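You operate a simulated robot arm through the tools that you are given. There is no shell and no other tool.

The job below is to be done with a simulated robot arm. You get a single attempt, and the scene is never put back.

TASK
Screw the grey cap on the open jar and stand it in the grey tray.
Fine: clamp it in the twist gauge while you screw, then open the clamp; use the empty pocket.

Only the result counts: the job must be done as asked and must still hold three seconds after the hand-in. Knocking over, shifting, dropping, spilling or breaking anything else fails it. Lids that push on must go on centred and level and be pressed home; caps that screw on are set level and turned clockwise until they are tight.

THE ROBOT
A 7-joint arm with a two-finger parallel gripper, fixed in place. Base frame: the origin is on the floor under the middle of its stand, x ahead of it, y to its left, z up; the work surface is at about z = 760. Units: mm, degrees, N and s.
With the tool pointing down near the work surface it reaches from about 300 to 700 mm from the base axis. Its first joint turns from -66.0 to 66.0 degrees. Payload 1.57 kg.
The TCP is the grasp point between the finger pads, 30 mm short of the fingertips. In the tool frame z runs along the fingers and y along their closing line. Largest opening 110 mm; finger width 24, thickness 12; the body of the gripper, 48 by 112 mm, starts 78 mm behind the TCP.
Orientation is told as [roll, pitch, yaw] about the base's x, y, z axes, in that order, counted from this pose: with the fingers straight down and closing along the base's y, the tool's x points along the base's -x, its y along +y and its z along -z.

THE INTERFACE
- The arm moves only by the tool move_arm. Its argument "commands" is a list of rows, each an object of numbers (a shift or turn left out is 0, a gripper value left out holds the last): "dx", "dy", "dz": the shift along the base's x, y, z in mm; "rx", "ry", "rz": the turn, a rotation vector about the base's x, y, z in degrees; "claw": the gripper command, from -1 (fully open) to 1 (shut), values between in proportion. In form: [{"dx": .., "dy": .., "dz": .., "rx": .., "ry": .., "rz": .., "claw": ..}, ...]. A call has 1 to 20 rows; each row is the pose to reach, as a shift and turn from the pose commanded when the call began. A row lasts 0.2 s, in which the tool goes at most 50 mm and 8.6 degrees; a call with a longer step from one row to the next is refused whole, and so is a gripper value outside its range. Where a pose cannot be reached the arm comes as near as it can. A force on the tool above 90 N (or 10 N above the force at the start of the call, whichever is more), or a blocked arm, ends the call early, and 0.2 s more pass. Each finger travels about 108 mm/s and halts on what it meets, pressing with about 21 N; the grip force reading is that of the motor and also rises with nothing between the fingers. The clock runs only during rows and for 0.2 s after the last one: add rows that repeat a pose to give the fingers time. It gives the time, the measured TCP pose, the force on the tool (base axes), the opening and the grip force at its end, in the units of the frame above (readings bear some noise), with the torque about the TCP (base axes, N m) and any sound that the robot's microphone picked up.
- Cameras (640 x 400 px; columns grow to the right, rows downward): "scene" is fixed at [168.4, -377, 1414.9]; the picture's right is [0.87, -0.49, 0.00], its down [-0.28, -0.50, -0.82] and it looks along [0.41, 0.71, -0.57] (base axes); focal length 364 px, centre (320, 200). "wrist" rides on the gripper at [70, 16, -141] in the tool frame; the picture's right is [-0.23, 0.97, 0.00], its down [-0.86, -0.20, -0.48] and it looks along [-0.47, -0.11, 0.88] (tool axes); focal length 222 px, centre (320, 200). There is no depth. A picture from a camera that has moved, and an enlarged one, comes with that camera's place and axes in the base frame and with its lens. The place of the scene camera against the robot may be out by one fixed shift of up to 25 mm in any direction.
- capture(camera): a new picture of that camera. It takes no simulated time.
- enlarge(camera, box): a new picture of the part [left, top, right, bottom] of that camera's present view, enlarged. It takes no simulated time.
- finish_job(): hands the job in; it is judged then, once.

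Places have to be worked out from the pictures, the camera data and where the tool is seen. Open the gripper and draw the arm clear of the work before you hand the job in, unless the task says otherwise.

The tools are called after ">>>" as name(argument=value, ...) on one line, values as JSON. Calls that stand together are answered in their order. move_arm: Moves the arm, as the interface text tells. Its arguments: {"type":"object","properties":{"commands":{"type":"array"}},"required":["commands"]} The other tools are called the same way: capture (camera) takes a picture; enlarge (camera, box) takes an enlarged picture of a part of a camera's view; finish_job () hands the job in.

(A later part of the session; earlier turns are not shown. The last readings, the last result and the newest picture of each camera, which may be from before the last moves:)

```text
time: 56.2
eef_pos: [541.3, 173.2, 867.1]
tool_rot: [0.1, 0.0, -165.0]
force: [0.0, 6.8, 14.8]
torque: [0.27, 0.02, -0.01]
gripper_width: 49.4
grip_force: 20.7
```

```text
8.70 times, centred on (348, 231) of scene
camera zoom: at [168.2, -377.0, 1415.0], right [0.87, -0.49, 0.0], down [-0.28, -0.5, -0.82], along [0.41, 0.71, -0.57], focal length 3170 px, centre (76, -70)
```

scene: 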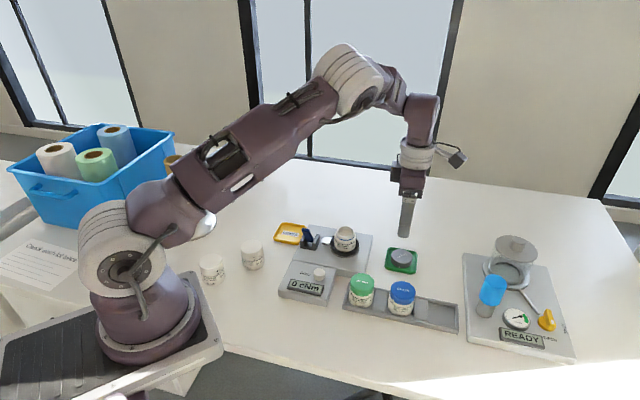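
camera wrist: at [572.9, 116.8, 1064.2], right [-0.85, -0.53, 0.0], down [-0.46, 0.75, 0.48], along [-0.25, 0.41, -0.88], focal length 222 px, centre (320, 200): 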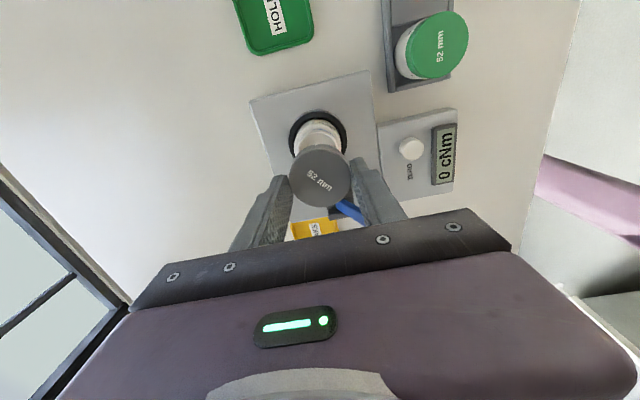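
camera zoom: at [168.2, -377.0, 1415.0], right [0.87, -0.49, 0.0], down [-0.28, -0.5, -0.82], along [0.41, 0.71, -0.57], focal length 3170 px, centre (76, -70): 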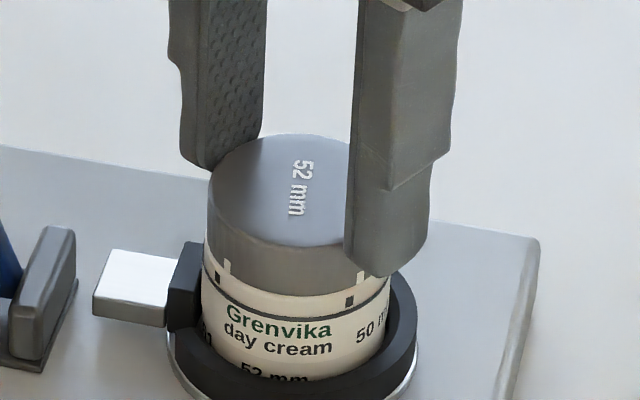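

The gauge rises to 6 cNm, and the cap's white marks are now close to lining up with the jar's black marks, so it is nearly seated. I'll relieve the side and downforce and turn another 8° in small steps.

>>> move_arm(commands=[{"dy": 0.6, "dz": 0.4}, {"rz": -2, "dy": 0.6, "dz": 0.4}, {"rz": -4, "dy": 0.6, "dz": 0.4}, {"rz": -6, "dy": 0.6, "dz": 0.4}, {"rz": -8, "dy": 0.6, "dz": 0.4}, {"rz": -8, "dy": 0.6, "dz": 0.4}])

>>> enlarge(camera="scene", box=[290, 200, 380, 300])

>>> enlarge(camera="scene", box=[330, 208, 366, 254])

>>> enlarge(camera="scene", box=[340, 265, 425, 320])

```text
time: 57.6
eef_pos: [540.7, 171.8, 867.4]
tool_rot: [0.0, 0.0, -173.0]
force: [3.1, 5.5, 2.1]
torque: [0.25, -0.16, 0.01]
gripper_width: 49.4
grip_force: 20.8
```

```text
4.00 times, centred on (335, 250) of scene
camera zoom: at [168.5, -376.9, 1415.0], right [0.87, -0.49, 0.0], down [-0.28, -0.5, -0.82], along [0.41, 0.71, -0.57], focal length 1458 px, centre (260, 0)
```

zoom: 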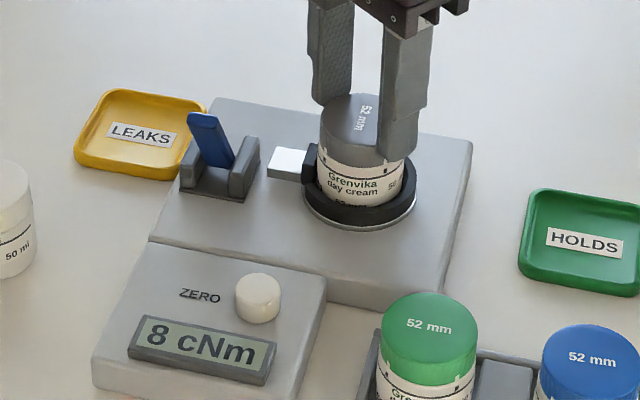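

```text
8.70 times, centred on (348, 231) of scene
camera zoom: at [168.5, -376.9, 1415.0], right [0.87, -0.49, 0.0], down [-0.28, -0.5, -0.82], along [0.41, 0.71, -0.57], focal length 3170 px, centre (76, -70)
```

zoom: 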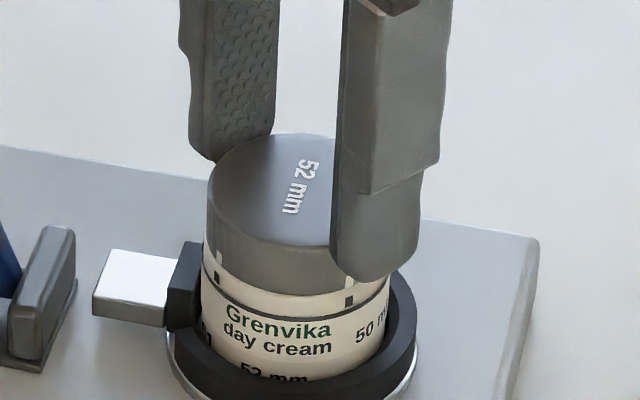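

```text
7.27 times, centred on (382, 292) of scene
camera zoom: at [168.5, -376.9, 1415.0], right [0.87, -0.49, 0.0], down [-0.28, -0.5, -0.82], along [0.41, 0.71, -0.57], focal length 2651 px, centre (-134, -473)
```

zoom: 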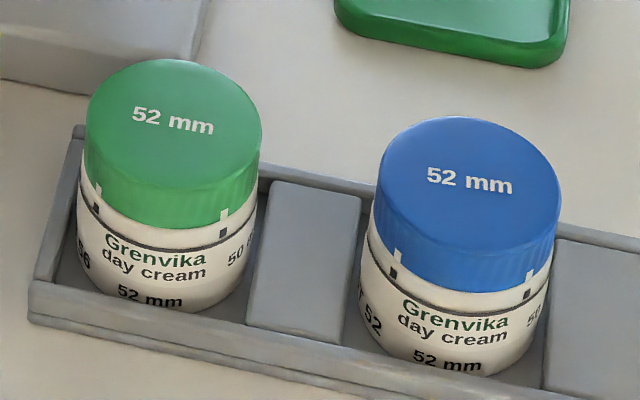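

The marks now line up as on the closed jars, and torque is rising (8 cNm) without slip. I'll keep tightening in small steps, reading the gauge.

>>> move_arm(commands=[{"rz": -2, "dx": 0.2, "dy": 0.5}, {"rz": -4, "dx": 0.2, "dy": 0.5}, {"rz": -6, "dx": 0.2, "dy": 0.5}, {"rz": -6, "dx": 0.2, "dy": 0.5}])

>>> enlarge(camera="scene", box=[290, 200, 380, 300])

>>> enlarge(camera="scene", box=[330, 208, 366, 254])

```text
time: 58.6
eef_pos: [541.8, 172.9, 867.9]
tool_rot: [-0.1, -0.2, -179.1]
force: [-3.4, 2.9, 1.6]
torque: [0.1, 0.16, 0.39]
gripper_width: 49.9
grip_force: 21.2
```

```text
4.00 times, centred on (335, 250) of scene
camera zoom: at [168.3, -376.9, 1415.0], right [0.87, -0.49, 0.0], down [-0.28, -0.5, -0.82], along [0.41, 0.71, -0.57], focal length 1458 px, centre (260, 0)
```

zoom: 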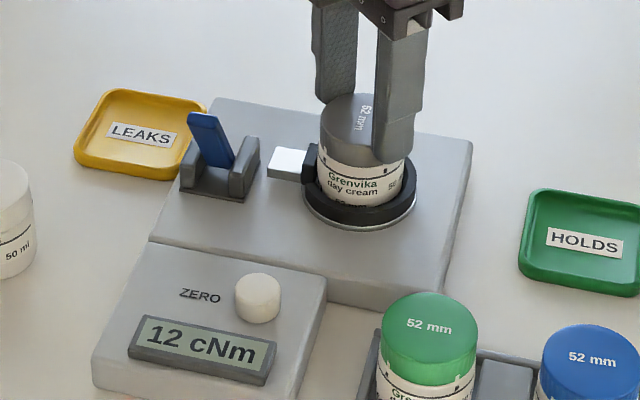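

```text
8.70 times, centred on (348, 231) of scene
camera zoom: at [168.3, -376.9, 1415.0], right [0.87, -0.49, 0.0], down [-0.28, -0.5, -0.82], along [0.41, 0.71, -0.57], focal length 3170 px, centre (76, -70)
```

zoom: 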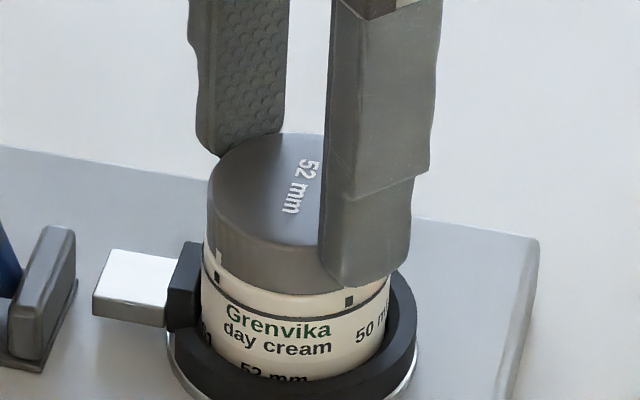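

The tool torque jumped to 0.39 N·m while the cap's mark stayed put, so the cap has met firm resistance. I'll hold still for a moment and re-read the gauge.

>>> move_arm(commands=[{"dx": 0}, {"dx": 0}, {"dx": 0}])

>>> enlarge(camera="scene", box=[290, 260, 350, 300])

>>> enlarge(camera="scene", box=[330, 208, 366, 254])

```text
time: 59.4
eef_pos: [540.3, 173.5, 867.7]
tool_rot: [0.1, 0.1, -179.0]
force: [-5.2, 4.0, 0.7]
torque: [0.11, 0.27, 0.25]
gripper_width: 49.8
grip_force: 20.8
```

```text
10.00 times, centred on (320, 280) of scene
camera zoom: at [168.3, -376.9, 1415.0], right [0.87, -0.49, 0.0], down [-0.28, -0.5, -0.82], along [0.41, 0.71, -0.57], focal length 3645 px, centre (320, -600)
```

zoom: 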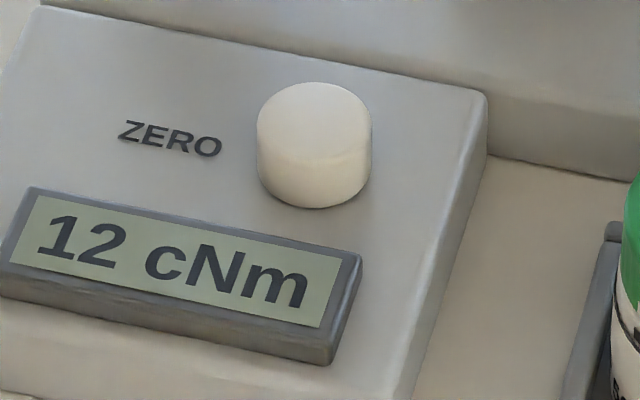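

```text
8.70 times, centred on (348, 231) of scene
camera zoom: at [168.3, -376.9, 1415.0], right [0.87, -0.49, 0.0], down [-0.28, -0.5, -0.82], along [0.41, 0.71, -0.57], focal length 3170 px, centre (76, -70)
```

zoom: 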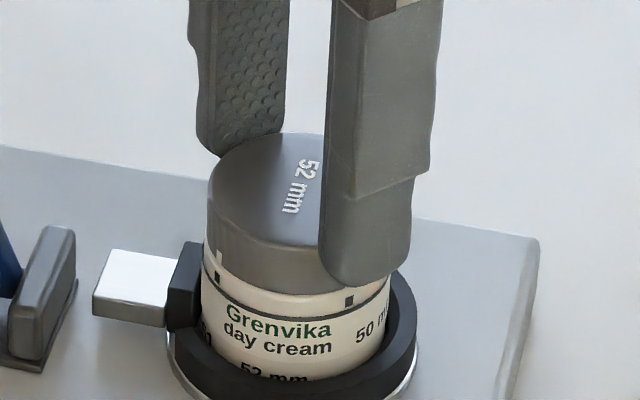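

The gauge holds at 12 cNm. I'll turn a few more degrees to see whether the cap really is at its stop.

>>> move_arm(commands=[{"rz": -2, "dx": -0.3, "dy": 0.3}, {"rz": -4, "dx": -0.3, "dy": 0.3}, {"rz": -6, "dx": -0.3, "dy": 0.3}, {"rz": -6, "dx": -0.3, "dy": 0.3}])

>>> enlarge(camera="scene", box=[290, 260, 350, 300])

>>> enlarge(camera="scene", box=[330, 208, 366, 254])

```text
time: 60.4
eef_pos: [541.3, 174.0, 868.0]
tool_rot: [0.1, 0.0, 174.9]
force: [0.9, -0.6, -1.7]
torque: [-0.04, -0.05, 0.3]
gripper_width: 49.5
grip_force: 20.7
```

```text
10.00 times, centred on (320, 280) of scene
camera zoom: at [168.5, -377.0, 1414.9], right [0.87, -0.49, 0.0], down [-0.28, -0.5, -0.82], along [0.41, 0.71, -0.57], focal length 3645 px, centre (320, -600)
```

zoom: 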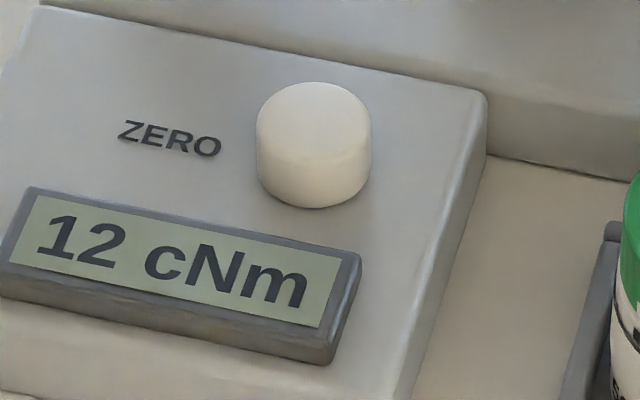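

```text
8.70 times, centred on (348, 231) of scene
camera zoom: at [168.5, -377.0, 1414.9], right [0.87, -0.49, 0.0], down [-0.28, -0.5, -0.82], along [0.41, 0.71, -0.57], focal length 3170 px, centre (76, -70)
```

zoom: 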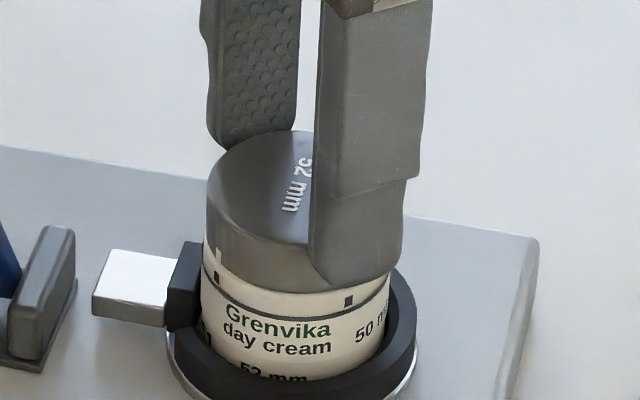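

The fingers now slip on the cap (about 0.3 N·m) while the cap, the jar and the gauge reading stay put, so the cap is against its stop. I'll zoom on the marks to compare them with the closed jars.

>>> enlarge(camera="scene", box=[336, 230, 364, 248])

>>> enlarge(camera="scene", box=[344, 284, 376, 304])

>>> enlarge(camera="scene", box=[384, 292, 416, 312])

>>> enlarge(camera="scene", box=[195, 235, 270, 290])

```text
16.00 times, centred on (350, 239) of scene
camera zoom: at [168.5, -377.0, 1414.9], right [0.87, -0.49, 0.0], down [-0.28, -0.5, -0.82], along [0.41, 0.71, -0.57], focal length 5833 px, centre (-160, -424)
```

zoom: 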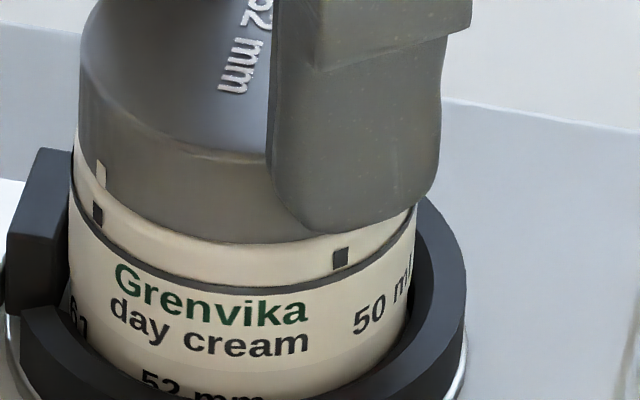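

```text
16.00 times, centred on (360, 294) of scene
camera zoom: at [168.5, -377.0, 1414.9], right [0.87, -0.49, 0.0], down [-0.28, -0.5, -0.82], along [0.41, 0.71, -0.57], focal length 5833 px, centre (-320, -1304)
```

zoom: 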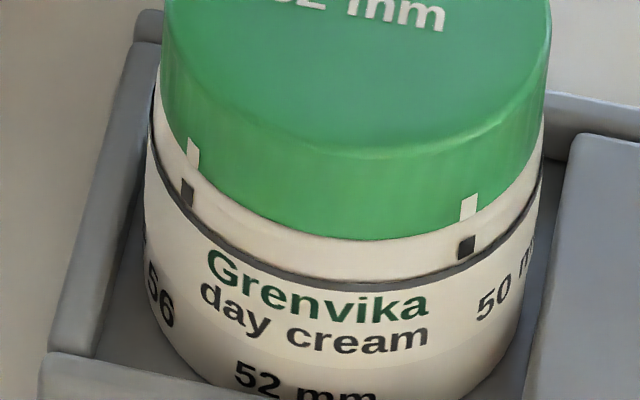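

```text
16.00 times, centred on (400, 302) of scene
camera zoom: at [168.5, -377.0, 1414.9], right [0.87, -0.49, 0.0], down [-0.28, -0.5, -0.82], along [0.41, 0.71, -0.57], focal length 5833 px, centre (-960, -1432)
```

zoom: 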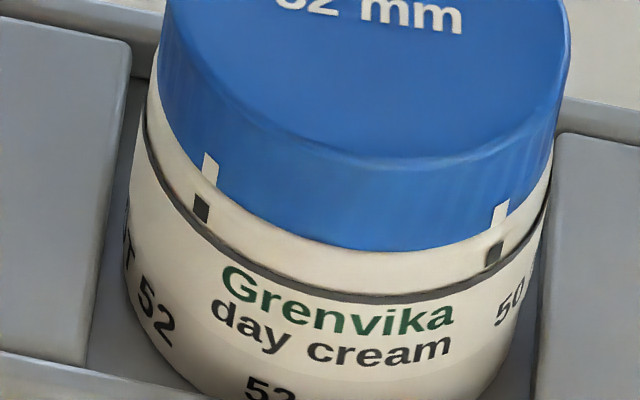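

```text
7.27 times, centred on (232, 262) of scene
camera zoom: at [168.5, -377.0, 1414.9], right [0.87, -0.49, 0.0], down [-0.28, -0.5, -0.82], along [0.41, 0.71, -0.57], focal length 2651 px, centre (956, -254)
```

zoom: 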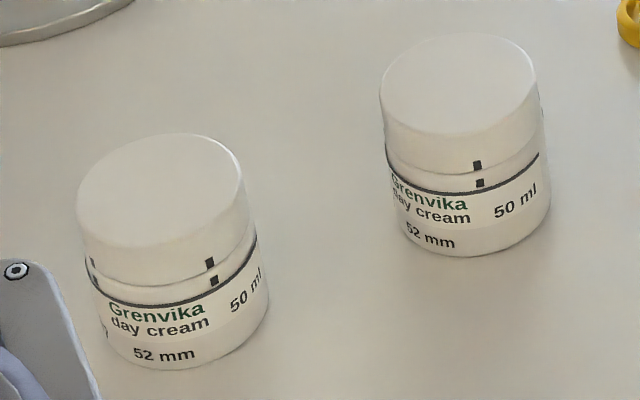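

The marks line up just as on the finished jars, and the cap–shoulder gap matches too. To make sure it's fully tight, I'll let go, rise, unwind the wrist, and regrip lower on the cap for a final check turn.

>>> move_arm(commands=[{"claw": -0.3}, {"claw": -0.3}, {"claw": -0.3, "dz": 15}, {"dz": 35}, {"dz": 50}, {"dz": 50, "rz": 8.5}, {"dz": 50, "rz": 17}, {"dz": 50, "rz": 25.5}, {"dz": 50, "rz": 34}, {"dz": 50, "rz": 42.5}, {"dz": 50, "rz": 51}, {"dz": 50, "rz": 59.5}, {"dz": 50, "rz": 68}, {"dz": 50, "rz": 76.5}, {"dz": 50, "rz": 85}, {"dz": 50, "rz": 93.5}, {"dz": 50, "rz": 102}, {"dz": 50, "rz": 110.5}, {"dz": 50, "rz": 119}, {"dz": 50, "rz": 120}])

>>> enlarge(camera="scene", box=[290, 200, 380, 300])

```text
time: 64.6
eef_pos: [542.0, 173.5, 917.3]
tool_rot: [0.0, -0.1, -64.9]
force: [0.0, 0.7, 0.5]
torque: [-0.01, 0.02, -0.02]
gripper_width: 71.4
grip_force: 0.0
```

```text
4.00 times, centred on (335, 250) of scene
camera zoom: at [168.4, -377.0, 1414.9], right [0.87, -0.49, 0.0], down [-0.28, -0.5, -0.82], along [0.41, 0.71, -0.57], focal length 1458 px, centre (260, 0)
```

zoom: 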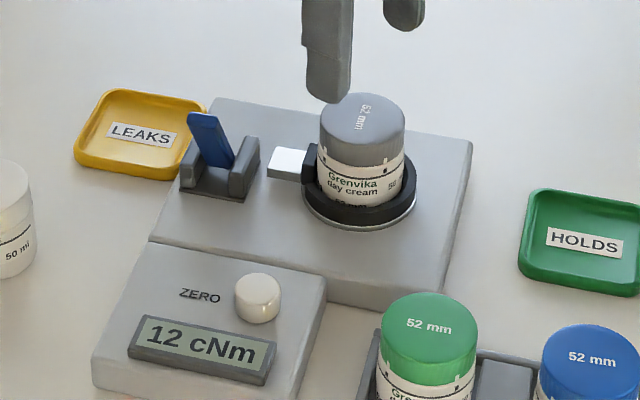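

The gauge holds its peak of 12 cNm. I'll unwind the rest to yaw 45° and hover over the cap to align for the deeper grip.

>>> move_arm(commands=[{"rz": 8.5}, {"rz": 17}, {"rz": 25.5}, {"rz": 34}, {"rz": 42.5}, {"rz": 51}, {"rz": 59.5}, {"rz": 68}, {"rz": 76.5}, {"rz": 85}, {"rz": 93.5}, {"rz": 102}, {"rz": 110, "dx": -1}, {"rz": 110, "dx": -1}])

>>> capture(camera="wrist")

>>> enlarge(camera="wrist", box=[240, 90, 400, 210])

```text
time: 67.6
eef_pos: [540.2, 173.4, 916.7]
tool_rot: [0.0, 0.1, 45.1]
force: [-0.2, -0.5, 0.1]
torque: [0.02, -0.03, 0.0]
gripper_width: 71.4
grip_force: 0.0
```

```text
taken
camera wrist: at [478.6, 137.4, 1058.6], right [-0.53, 0.85, 0.0], down [0.74, 0.47, 0.48], along [0.41, 0.25, -0.88], focal length 222 px, centre (320, 200)
```

wrist: 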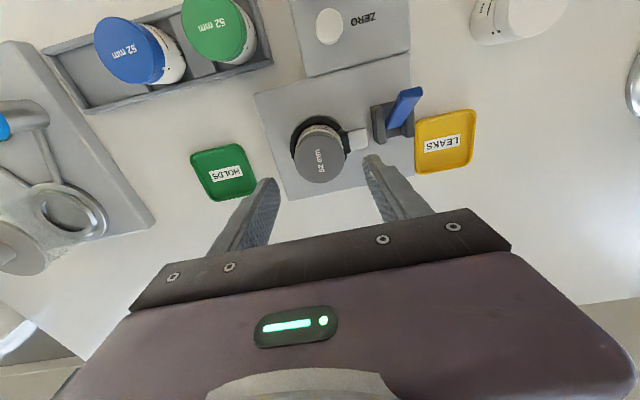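

```text
3.33 times, centred on (320, 150) of wrist
camera zoom: at [478.6, 137.4, 1058.6], right [-0.53, 0.85, 0.0], down [0.74, 0.47, 0.48], along [0.41, 0.25, -0.88], focal length 740 px, centre (320, 367)
```

zoom: 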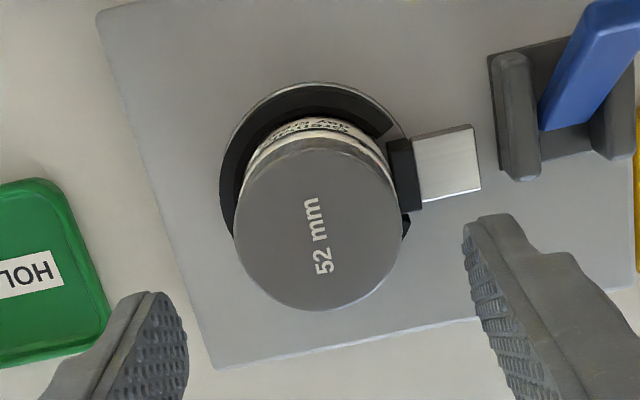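

The cap is centred between the fingers. I'll lower so the tips sit near the cap's lower edge, close, and read the width.

>>> move_arm(commands=[{"dz": -20}, {"dz": -38}, {"dz": -48}, {"dz": -54}, {"dz": -54, "claw": 0}, {"dz": -54, "claw": 1}, {"dz": -54, "claw": 1}, {"dz": -54, "claw": 1}])

>>> enlarge(camera="scene", box=[330, 208, 366, 254])

```text
time: 69.4
eef_pos: [540.5, 172.9, 864.1]
tool_rot: [-0.1, 0.0, 45.0]
force: [7.9, -8.1, -0.5]
torque: [-0.27, -0.26, 0.0]
gripper_width: 49.9
grip_force: 21.3
```

```text
8.70 times, centred on (348, 231) of scene
camera zoom: at [168.7, -377.2, 1414.9], right [0.87, -0.49, 0.0], down [-0.28, -0.5, -0.82], along [0.41, 0.71, -0.57], focal length 3170 px, centre (76, -70)
```

zoom: 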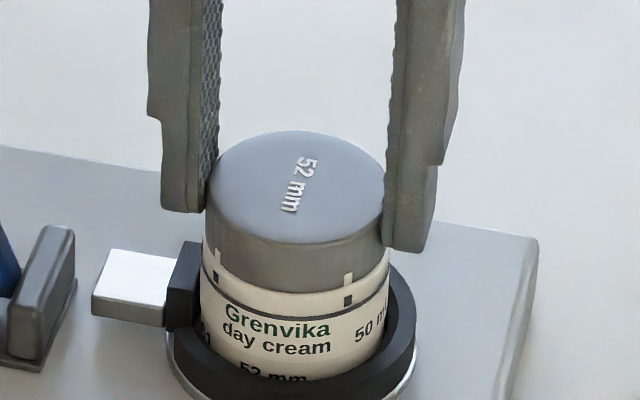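

The grip is set; a side force of about 11 N calls for a (+0.7, -0.7) shift. I'll relieve it and then turn clockwise in small steps to check tightness.

>>> move_arm(commands=[{"dx": 0.7, "dy": -0.7}, {"dx": 0.7, "dy": -0.7, "rz": -2}, {"dx": 0.7, "dy": -0.7, "rz": -4}, {"dx": 0.7, "dy": -0.7, "rz": -6}, {"dx": 0.7, "dy": -0.7, "rz": -6}])

>>> enlarge(camera="scene", box=[290, 200, 380, 300])

>>> enlarge(camera="scene", box=[336, 230, 364, 248])

```text
time: 70.6
eef_pos: [540.7, 172.8, 864.4]
tool_rot: [0.0, 0.0, 39.0]
force: [4.7, -1.6, 0.5]
torque: [-0.04, -0.1, 0.31]
gripper_width: 49.7
grip_force: 20.8
```

```text
4.00 times, centred on (335, 250) of scene
camera zoom: at [168.5, -377.1, 1414.9], right [0.87, -0.49, 0.0], down [-0.28, -0.5, -0.82], along [0.41, 0.71, -0.57], focal length 1458 px, centre (260, 0)
```

zoom: 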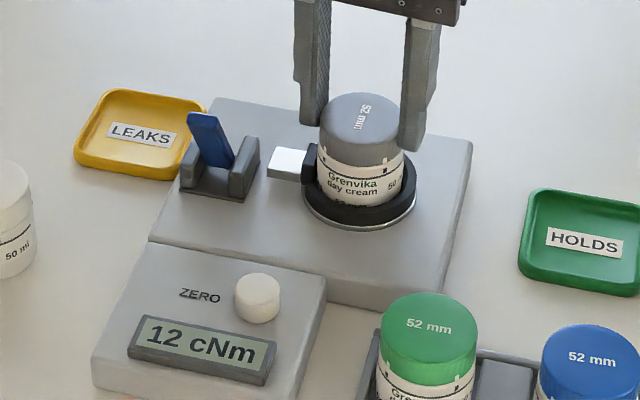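

```text
16.00 times, centred on (350, 239) of scene
camera zoom: at [168.5, -377.1, 1414.9], right [0.87, -0.49, 0.0], down [-0.28, -0.5, -0.82], along [0.41, 0.71, -0.57], focal length 5833 px, centre (-160, -424)
```

zoom: 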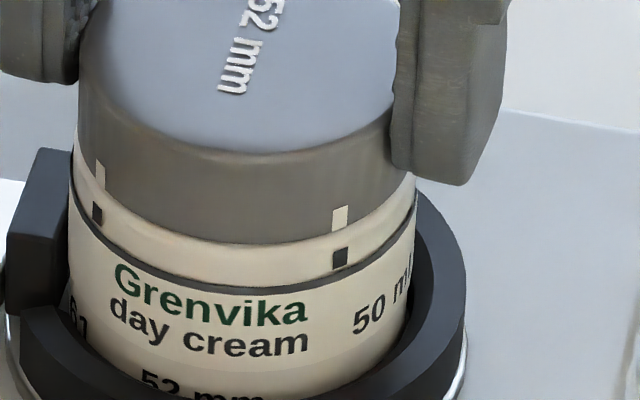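

The cap didn't move at 0.31 N·m and its marks are exactly aligned, so it's tight. I'll release, rise and move over to the front side of the clamp lever to open it.

>>> move_arm(commands=[{"claw": -0.3}, {"claw": -0.3}, {"dz": 15, "claw": -0.3}, {"dz": 45}, {"dz": 75}, {"dz": 75, "dx": -20, "dy": 0, "rz": 6}, {"dz": 75, "dx": -50, "dy": 0, "rz": 6}, {"dz": 75, "dx": -85, "dy": 0, "rz": 6, "claw": 1}, {"dz": 75, "dx": -120, "dy": 0, "rz": 6, "claw": 1}, {"dz": 75, "dx": -150, "dy": 5, "rz": 6, "claw": 1}, {"dz": 75, "dx": -150, "dy": 5, "rz": 6, "claw": 1}])

>>> enlarge(camera="wrist", box=[240, 50, 460, 230])

>>> enlarge(camera="scene", box=[290, 160, 380, 300])

```text
time: 73.0
eef_pos: [390.6, 178.0, 939.6]
tool_rot: [0.0, 0.0, 45.0]
force: [-0.1, 0.4, -0.2]
torque: [0.02, -0.01, -0.02]
gripper_width: 0.2
grip_force: 21.0
```

```text
2.22 times, centred on (350, 140) of wrist
camera zoom: at [328.7, 142.3, 1080.6], right [-0.53, 0.85, 0.0], down [0.75, 0.46, 0.48], along [0.41, 0.25, -0.88], focal length 494 px, centre (253, 333)
```

zoom: 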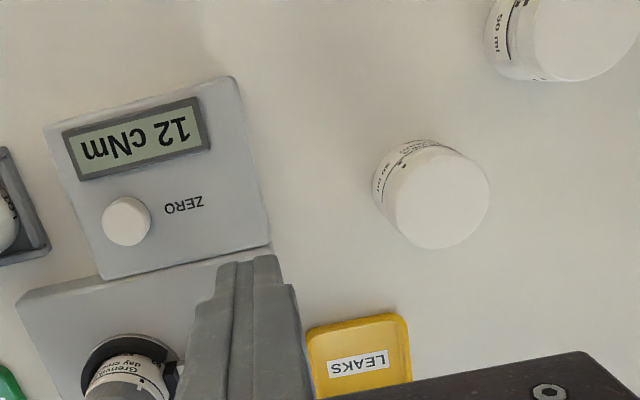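

```text
2.86 times, centred on (335, 230) of scene
camera zoom: at [168.4, -377.0, 1414.9], right [0.87, -0.49, 0.0], down [-0.28, -0.5, -0.82], along [0.41, 0.71, -0.57], focal length 1042 px, centre (277, 114)
```

zoom: 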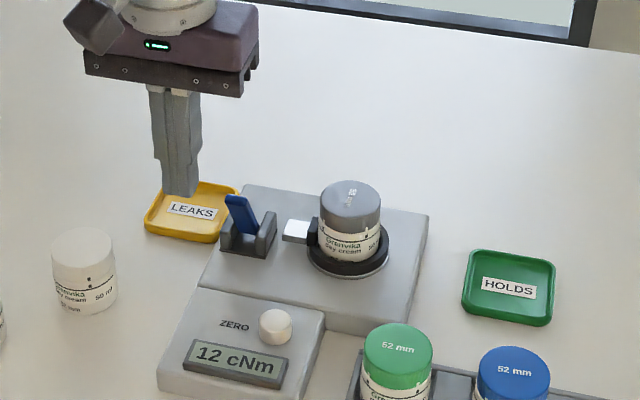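

I'm now left of the clamp, with the lever tip at about (451, 207, 859). I'll move in front of it, at (430, 185), and lower the closed fingers so the tips reach z ≈ 840.

>>> move_arm(commands=[{"dx": 20, "dy": 2.3, "dz": 0}, {"dx": 40.7, "dy": 4.7, "dz": 0}, {"dx": 40.7, "dy": 4.7, "dz": -35}, {"dx": 40.7, "dy": 4.7, "dz": -70}, {"dx": 40.7, "dy": 4.7, "dz": -70}])

>>> enlarge(camera="wrist", box=[180, 50, 400, 230])

>>> enlarge(camera="scene", box=[290, 180, 380, 280])

```text
time: 74.2
eef_pos: [431.2, 181.2, 871.5]
tool_rot: [-0.1, -0.1, 45.0]
force: [-1.3, -0.1, 0.9]
torque: [0.01, 0.03, 0.0]
gripper_width: 0.1
grip_force: 21.1
```

```text
2.22 times, centred on (290, 140) of wrist
camera zoom: at [369.4, 145.9, 1011.3], right [-0.53, 0.85, 0.0], down [0.75, 0.46, 0.48], along [0.41, 0.25, -0.88], focal length 494 px, centre (387, 333)
```

zoom: 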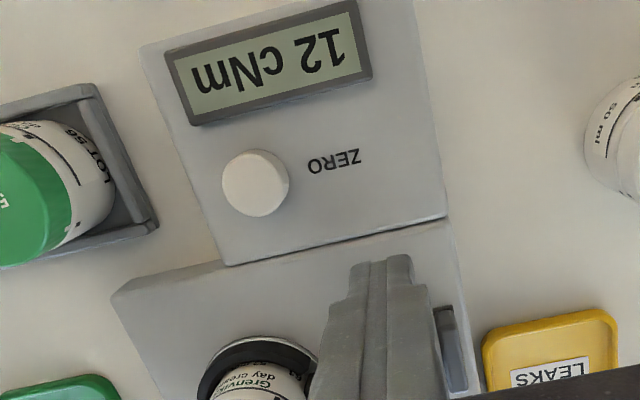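

```text
4.00 times, centred on (335, 230) of scene
camera zoom: at [168.5, -377.0, 1414.9], right [0.87, -0.49, 0.0], down [-0.28, -0.5, -0.82], along [0.41, 0.71, -0.57], focal length 1458 px, centre (260, 80)
```

zoom: 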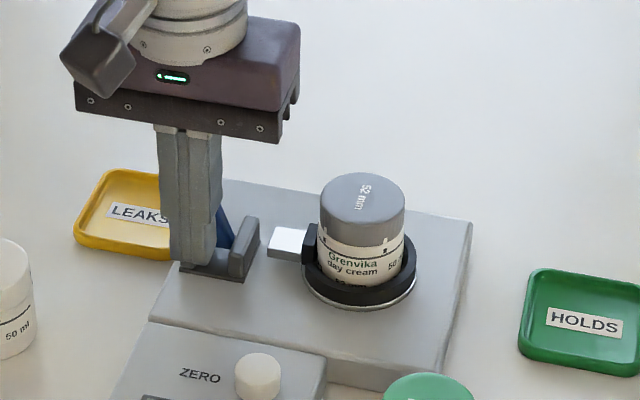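

The fingers are in front of the lever. I'll push backward in stages, watching the force.

>>> move_arm(commands=[{"dx": 4, "dy": 4}, {"dx": 8, "dy": 8}, {"dx": 12, "dy": 12}, {"dx": 15, "dy": 15}, {"dx": 18, "dy": 18}, {"dx": 21, "dy": 21}, {"dx": 21, "dy": 21}])

>>> enlarge(camera="wrist", box=[180, 50, 400, 230])

>>> enlarge(camera="scene", box=[290, 180, 380, 280])

```text
time: 75.8
eef_pos: [453.8, 202.7, 868.8]
tool_rot: [0.0, 0.1, 45.0]
force: [0.3, 0.8, -0.3]
torque: [0.0, 0.04, 0.01]
gripper_width: 0.1
grip_force: 20.6
```

```text
2.22 times, centred on (290, 140) of wrist
camera zoom: at [391.0, 168.0, 1009.6], right [-0.53, 0.85, 0.0], down [0.75, 0.46, 0.48], along [0.41, 0.25, -0.88], focal length 494 px, centre (387, 333)
```

zoom: 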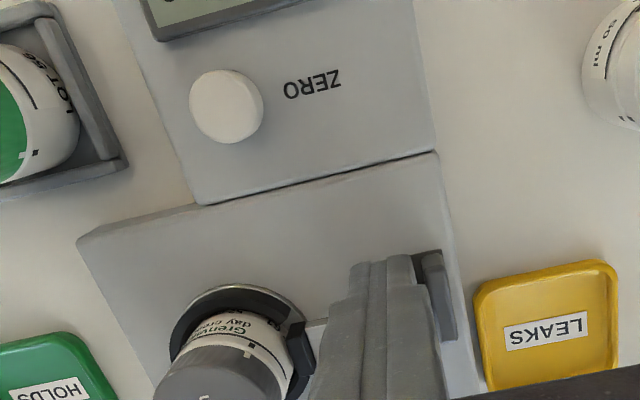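

```text
4.00 times, centred on (335, 230) of scene
camera zoom: at [168.5, -377.0, 1414.9], right [0.87, -0.49, 0.0], down [-0.28, -0.5, -0.82], along [0.41, 0.71, -0.57], focal length 1458 px, centre (260, 80)
```

zoom: 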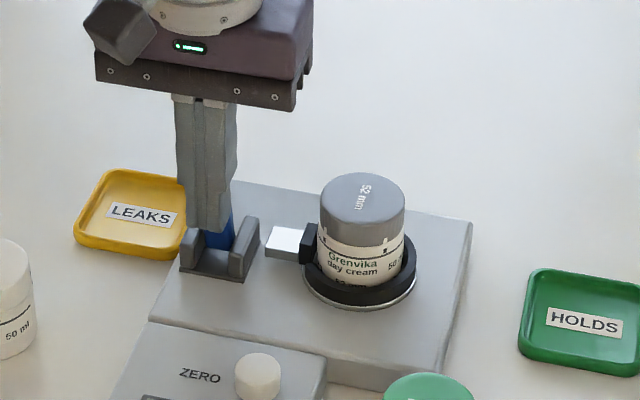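

The plunger is starting to retract. I'll continue pushing the lever back.

>>> move_arm(commands=[{"dx": 3, "dy": 3}, {"dx": 6, "dy": 6}, {"dx": 9, "dy": 9}, {"dx": 12, "dy": 12}, {"dx": 15, "dy": 15}, {"dx": 15, "dy": 15}])

>>> enlarge(camera="scene", box=[290, 180, 380, 280])

```text
time: 77.2
eef_pos: [467.8, 219.3, 869.0]
tool_rot: [0.0, 0.0, 45.1]
force: [-0.4, 0.5, 0.6]
torque: [0.03, 0.0, -0.01]
gripper_width: 0.0
grip_force: 20.4
```

```text
4.00 times, centred on (335, 230) of scene
camera zoom: at [168.5, -377.0, 1414.9], right [0.87, -0.49, 0.0], down [-0.28, -0.5, -0.82], along [0.41, 0.71, -0.57], focal length 1458 px, centre (260, 80)
```

zoom: 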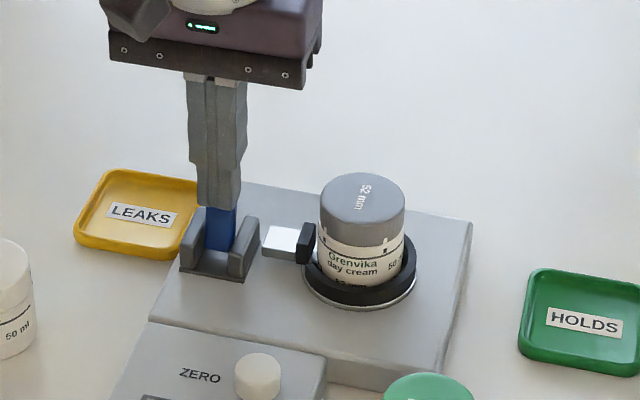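

The pad has come away from the jar, and the lever is past upright. I'll push on carefully to its back stop in small steps.

>>> move_arm(commands=[{"dx": 2, "dy": 2}, {"dx": 4, "dy": 4}, {"dx": 6, "dy": 6}, {"dx": 7.5, "dy": 7.5}, {"dx": 7.5, "dy": 7.5}])

>>> enlarge(camera="scene", box=[290, 180, 380, 280])

>>> enlarge(camera="wrist", box=[180, 50, 400, 230])

```text
time: 78.4
eef_pos: [474.2, 227.2, 868.4]
tool_rot: [0.0, 0.0, 45.0]
force: [0.9, -0.4, 0.7]
torque: [-0.04, 0.01, -0.01]
gripper_width: 0.0
grip_force: 21.0
```

```text
4.00 times, centred on (335, 230) of scene
camera zoom: at [168.5, -377.0, 1414.9], right [0.87, -0.49, 0.0], down [-0.28, -0.5, -0.82], along [0.41, 0.71, -0.57], focal length 1458 px, centre (260, 80)
```

zoom: 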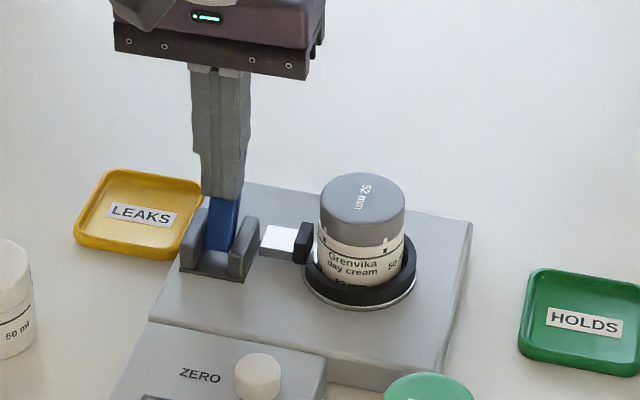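

```text
2.22 times, centred on (290, 140) of wrist
camera zoom: at [412.7, 190.5, 1009.0], right [-0.53, 0.85, 0.0], down [0.75, 0.46, 0.48], along [0.41, 0.25, -0.88], focal length 494 px, centre (387, 333)
```

zoom: 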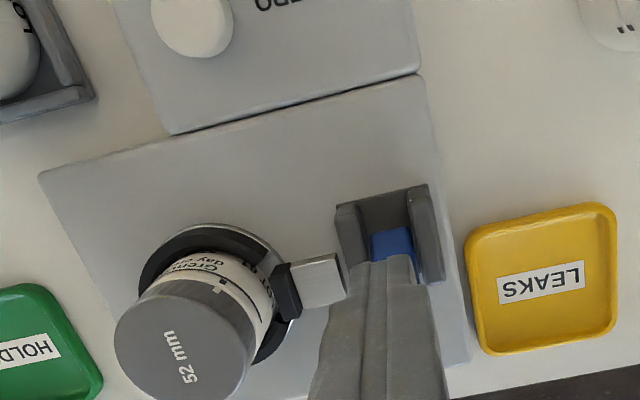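

The plunger is nearly back to its starting place. I'll nudge a little further until I feel the back stop.

>>> move_arm(commands=[{"dx": 1, "dy": 1}, {"dx": 2, "dy": 2}, {"dx": 3, "dy": 3}, {"dx": 3, "dy": 3}])

>>> enlarge(camera="scene", box=[300, 200, 375, 260])

```text
time: 79.4
eef_pos: [476.5, 227.4, 868.8]
tool_rot: [0.1, 0.1, 45.0]
force: [-6.8, -2.8, 6.6]
torque: [-0.05, 0.16, 0.04]
gripper_width: 0.1
grip_force: 20.6
```

```text
6.67 times, centred on (338, 230) of scene
camera zoom: at [168.2, -377.2, 1414.9], right [0.87, -0.49, 0.0], down [-0.28, -0.5, -0.82], along [0.41, 0.71, -0.57], focal length 2430 px, centre (203, 0)
```

zoom: 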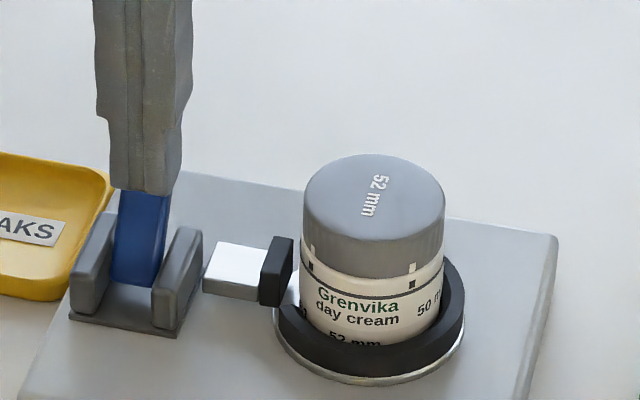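

The lever and pad are exactly where they started, so the clamp is open. I'll back off, rise, turn to yaw 135° and hover over the jar with the fingers open.

>>> move_arm(commands=[{"dx": -5, "dy": -5}, {"dx": -12, "dy": -12, "dz": 5}, {"dx": -12, "dy": -12, "dz": 45}, {"dx": -12, "dy": -12, "dz": 80}, {"dx": 8, "dy": -25, "dz": 80, "rz": 8.5}, {"dx": 28, "dy": -35, "dz": 80, "rz": 17}, {"dx": 46, "dy": -45, "dz": 80, "rz": 25.5, "claw": -0.3}, {"dx": 63, "dy": -54.7, "dz": 80, "rz": 34, "claw": -0.3}, {"dx": 63, "dy": -54.7, "dz": 80, "rz": 42.5}, {"dx": 63, "dy": -54.7, "dz": 80, "rz": 51}, {"dx": 63, "dy": -54.7, "dz": 80, "rz": 59.5}, {"dx": 63, "dy": -54.7, "dz": 80, "rz": 68}, {"dx": 63, "dy": -54.7, "dz": 80, "rz": 76.5}, {"dx": 63, "dy": -54.7, "dz": 80, "rz": 85}, {"dx": 63, "dy": -54.7, "dz": 80, "rz": 90}, {"dx": 63, "dy": -54.7, "dz": 80, "rz": 90}])

>>> capture(camera="wrist")

>>> enlarge(camera="wrist", box=[240, 90, 400, 210])

>>> enlarge(camera="scene", box=[290, 200, 380, 300])

```text
time: 82.8
eef_pos: [541.5, 174.8, 948.2]
tool_rot: [0.1, 0.0, 135.1]
force: [-0.4, -0.5, -0.5]
torque: [0.01, 0.02, 0.03]
gripper_width: 71.6
grip_force: 0.1
```

```text
taken
camera wrist: at [577.9, 115.6, 1089.3], right [-0.85, -0.53, 0.0], down [-0.46, 0.75, 0.48], along [-0.25, 0.41, -0.88], focal length 222 px, centre (320, 200)
```

wrist: 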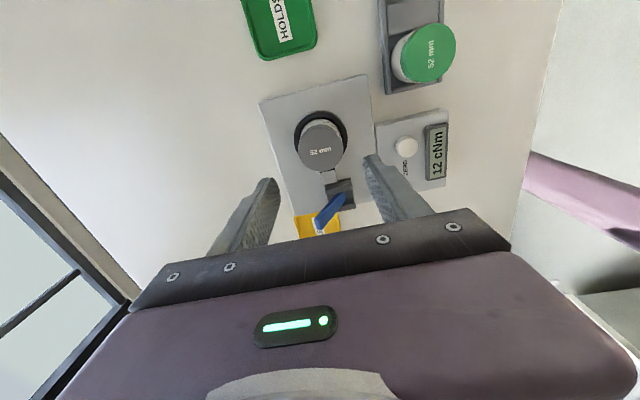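

```text
3.33 times, centred on (320, 150) of wrist
camera zoom: at [577.9, 115.6, 1089.3], right [-0.85, -0.53, 0.0], down [-0.46, 0.75, 0.48], along [-0.25, 0.41, -0.88], focal length 740 px, centre (320, 367)
```

zoom: 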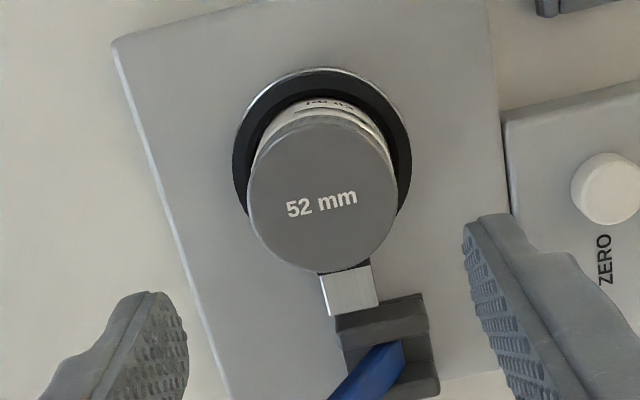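

```text
4.00 times, centred on (335, 250) of scene
camera zoom: at [168.4, -377.0, 1414.9], right [0.87, -0.49, 0.0], down [-0.28, -0.5, -0.82], along [0.41, 0.71, -0.57], focal length 1458 px, centre (260, 0)
```

zoom: 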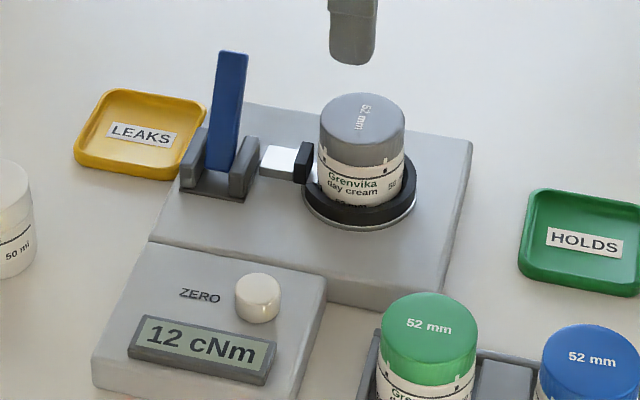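

The clamp is open and the cap is centred. I'll shift (-0.6, -1.1), lower until the tips reach the cap's lower part, and close.

>>> move_arm(commands=[{"dx": -0.6, "dy": -1.1, "dz": -30}, {"dx": -0.6, "dy": -1.1, "dz": -60}, {"dx": -0.6, "dy": -1.1, "dz": -76}, {"dx": -0.6, "dy": -1.1, "dz": -85}, {"dx": -0.6, "dy": -1.1, "dz": -85, "claw": 0}, {"dx": -0.6, "dy": -1.1, "dz": -85, "claw": 1}, {"dx": -0.6, "dy": -1.1, "dz": -85, "claw": 1}, {"dx": -0.6, "dy": -1.1, "dz": -85, "claw": 1}])

>>> enlarge(camera="scene", box=[300, 200, 375, 260])

```text
time: 84.6
eef_pos: [540.0, 174.8, 864.7]
tool_rot: [-0.1, 0.0, 135.0]
force: [-0.5, -0.1, -0.3]
torque: [0.02, 0.0, -0.02]
gripper_width: 49.7
grip_force: 21.4
```

```text
6.67 times, centred on (338, 230) of scene
camera zoom: at [168.5, -377.0, 1414.9], right [0.87, -0.49, 0.0], down [-0.28, -0.5, -0.82], along [0.41, 0.71, -0.57], focal length 2430 px, centre (203, 0)
```

zoom: 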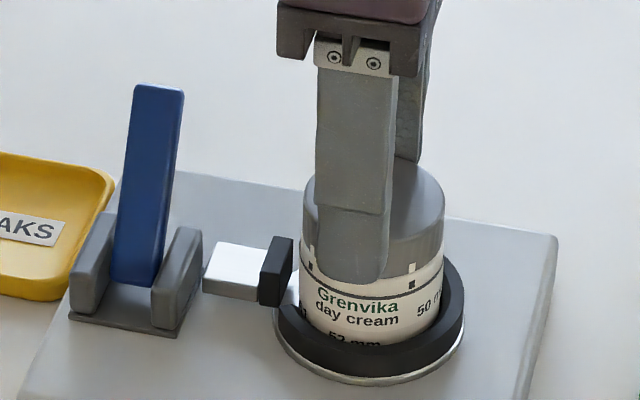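

The grip is firm at 49.7 mm. I'll lift slowly and check that the jar comes up straight without dragging the gauge.

>>> move_arm(commands=[{"dz": 3}, {"dz": 6}, {"dz": 12}, {"dz": 20}, {"dz": 20}])

>>> enlarge(camera="scene", box=[290, 190, 380, 290])

```text
time: 85.8
eef_pos: [540.4, 173.6, 883.7]
tool_rot: [0.0, 0.0, 134.9]
force: [-0.6, -0.5, -1.4]
torque: [-0.02, 0.0, 0.02]
gripper_width: 49.6
grip_force: 21.3
```

```text
4.00 times, centred on (335, 240) of scene
camera zoom: at [168.5, -377.0, 1414.9], right [0.87, -0.49, 0.0], down [-0.28, -0.5, -0.82], along [0.41, 0.71, -0.57], focal length 1458 px, centre (260, 40)
```

zoom: 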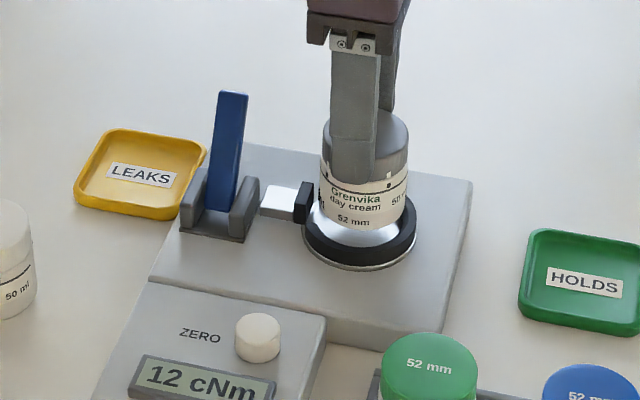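

The jar lifts cleanly out of the seat, and the gauge hasn't moved. I'll raise it well clear and carry it toward the tray, stopping where the wrist camera looks straight down on the empty pocket.

>>> move_arm(commands=[{"dz": 25}, {"dz": 50}, {"dz": 76}, {"dx": 6, "dy": -33, "dz": 76}, {"dx": 12, "dy": -66, "dz": 76}, {"dx": 18, "dy": -99, "dz": 76}, {"dx": 24, "dy": -132, "dz": 76}, {"dx": 30, "dy": -164, "dz": 76}, {"dx": 35, "dy": -195, "dz": 76}, {"dx": 35, "dy": -195, "dz": 76}])

>>> capture(camera="wrist")

>>> capture(camera="scene")

>>> enlarge(camera="wrist", box=[220, 10, 420, 150])

```text
time: 88.0
eef_pos: [574.4, -22.4, 960.5]
tool_rot: [0.0, -0.1, 135.0]
force: [-0.7, 0.9, -0.3]
torque: [0.02, -0.03, -0.02]
gripper_width: 49.6
grip_force: 21.1
```

```text
taken
camera wrist: at [611.1, -81.5, 1100.0], right [-0.85, -0.53, 0.0], down [-0.46, 0.75, 0.48], along [-0.25, 0.41, -0.88], focal length 222 px, centre (320, 200)
```

wrist: 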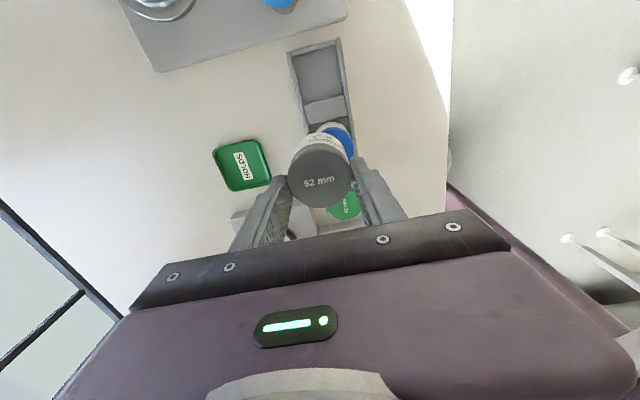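

```text
taken
```

scene: 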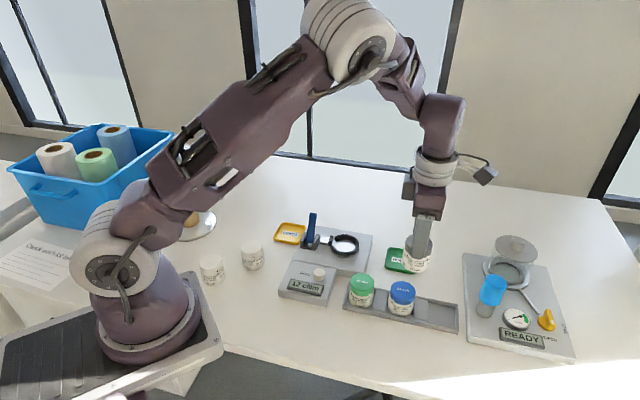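

```text
2.86 times, centred on (320, 80) of wrist
camera zoom: at [611.1, -81.5, 1100.0], right [-0.85, -0.53, 0.0], down [-0.46, 0.75, 0.48], along [-0.25, 0.41, -0.88], focal length 635 px, centre (320, 543)
```

zoom: 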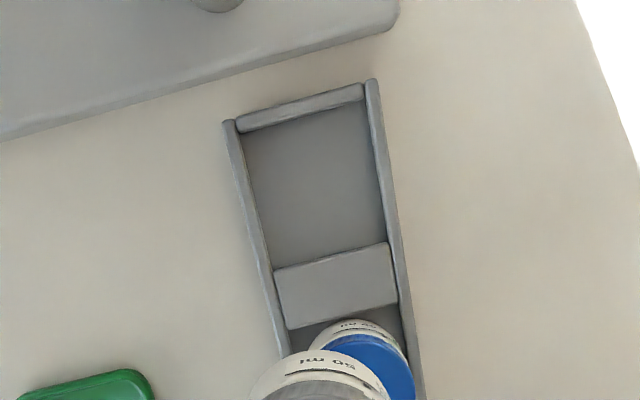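

The empty pocket is seen from straight above, about 55 × 57 mm, centred near (612, -81), so the jar has about 2 mm of clearance each side. I'll measure where the cap sits in the grip, to place it exactly.

>>> enlarge(camera="wrist", box=[240, 110, 400, 230])

>>> enlarge(camera="scene", box=[380, 220, 470, 340])

```text
3.33 times, centred on (320, 170) of wrist
camera zoom: at [611.1, -81.5, 1100.0], right [-0.85, -0.53, 0.0], down [-0.46, 0.75, 0.48], along [-0.25, 0.41, -0.88], focal length 740 px, centre (320, 300)
```

zoom: 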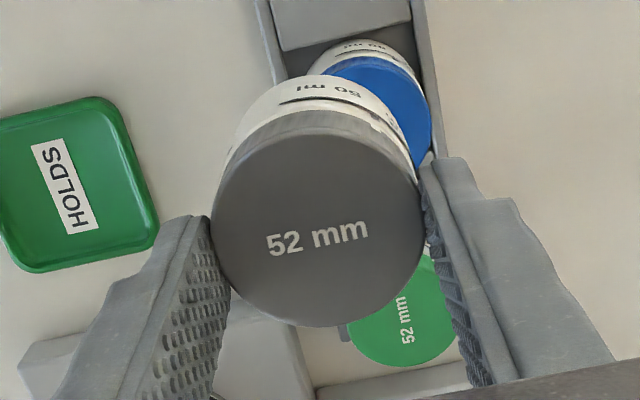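

```text
3.33 times, centred on (425, 280) of scene
camera zoom: at [168.5, -377.1, 1414.9], right [0.87, -0.49, 0.0], down [-0.28, -0.5, -0.82], along [0.41, 0.71, -0.57], focal length 1215 px, centre (-30, -67)
```

zoom: 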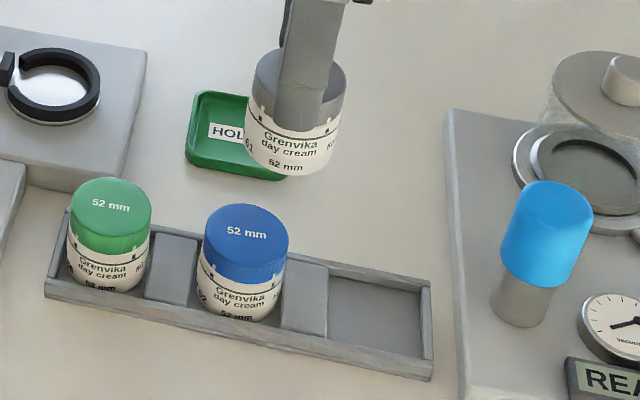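

In the camera's frame the jar must move by about (38.9, -60.4) to be over the pocket's centre. I'll carry it there at height, then lower to about 30 mm above the tray and check.

>>> move_arm(commands=[{"dx": 13, "dy": -20}, {"dx": 26, "dy": -40}, {"dx": 38.9, "dy": -60.4}, {"dx": 38.9, "dy": -60.4, "dz": -30}, {"dx": 38.9, "dy": -60.4, "dz": -60}, {"dx": 38.9, "dy": -60.4, "dz": -78}, {"dx": 38.9, "dy": -60.4, "dz": -78}])

>>> enlarge(camera="wrist", box=[240, 90, 400, 210])

>>> enlarge(camera="scene", box=[390, 230, 470, 340])

```text
time: 89.6
eef_pos: [617.1, -80.5, 881.3]
tool_rot: [0.1, 0.0, 135.0]
force: [0.1, 0.3, 0.0]
torque: [-0.01, 0.0, -0.03]
gripper_width: 49.7
grip_force: 20.9
```

```text
3.33 times, centred on (320, 150) of wrist
camera zoom: at [653.3, -139.7, 1022.0], right [-0.85, -0.53, 0.0], down [-0.46, 0.75, 0.48], along [-0.25, 0.41, -0.88], focal length 740 px, centre (320, 367)
```

zoom: 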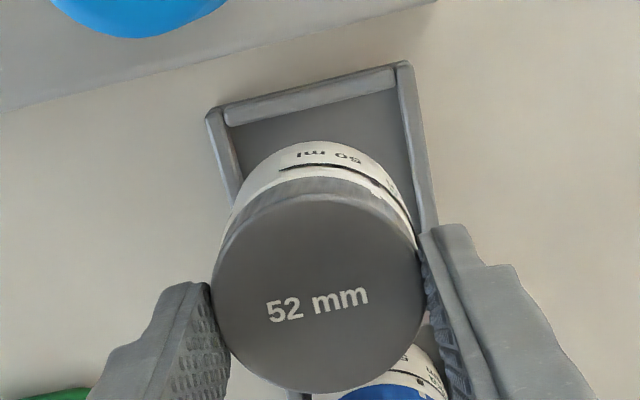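

```text
3.64 times, centred on (430, 285) of scene
camera zoom: at [168.5, -377.0, 1414.9], right [0.87, -0.49, 0.0], down [-0.28, -0.5, -0.82], along [0.41, 0.71, -0.57], focal length 1326 px, centre (-80, -109)
```

zoom: 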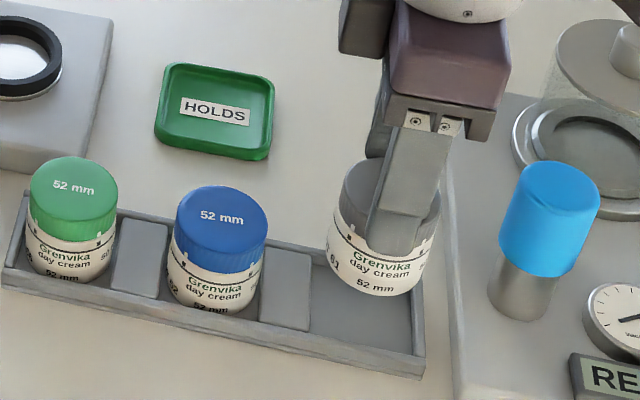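

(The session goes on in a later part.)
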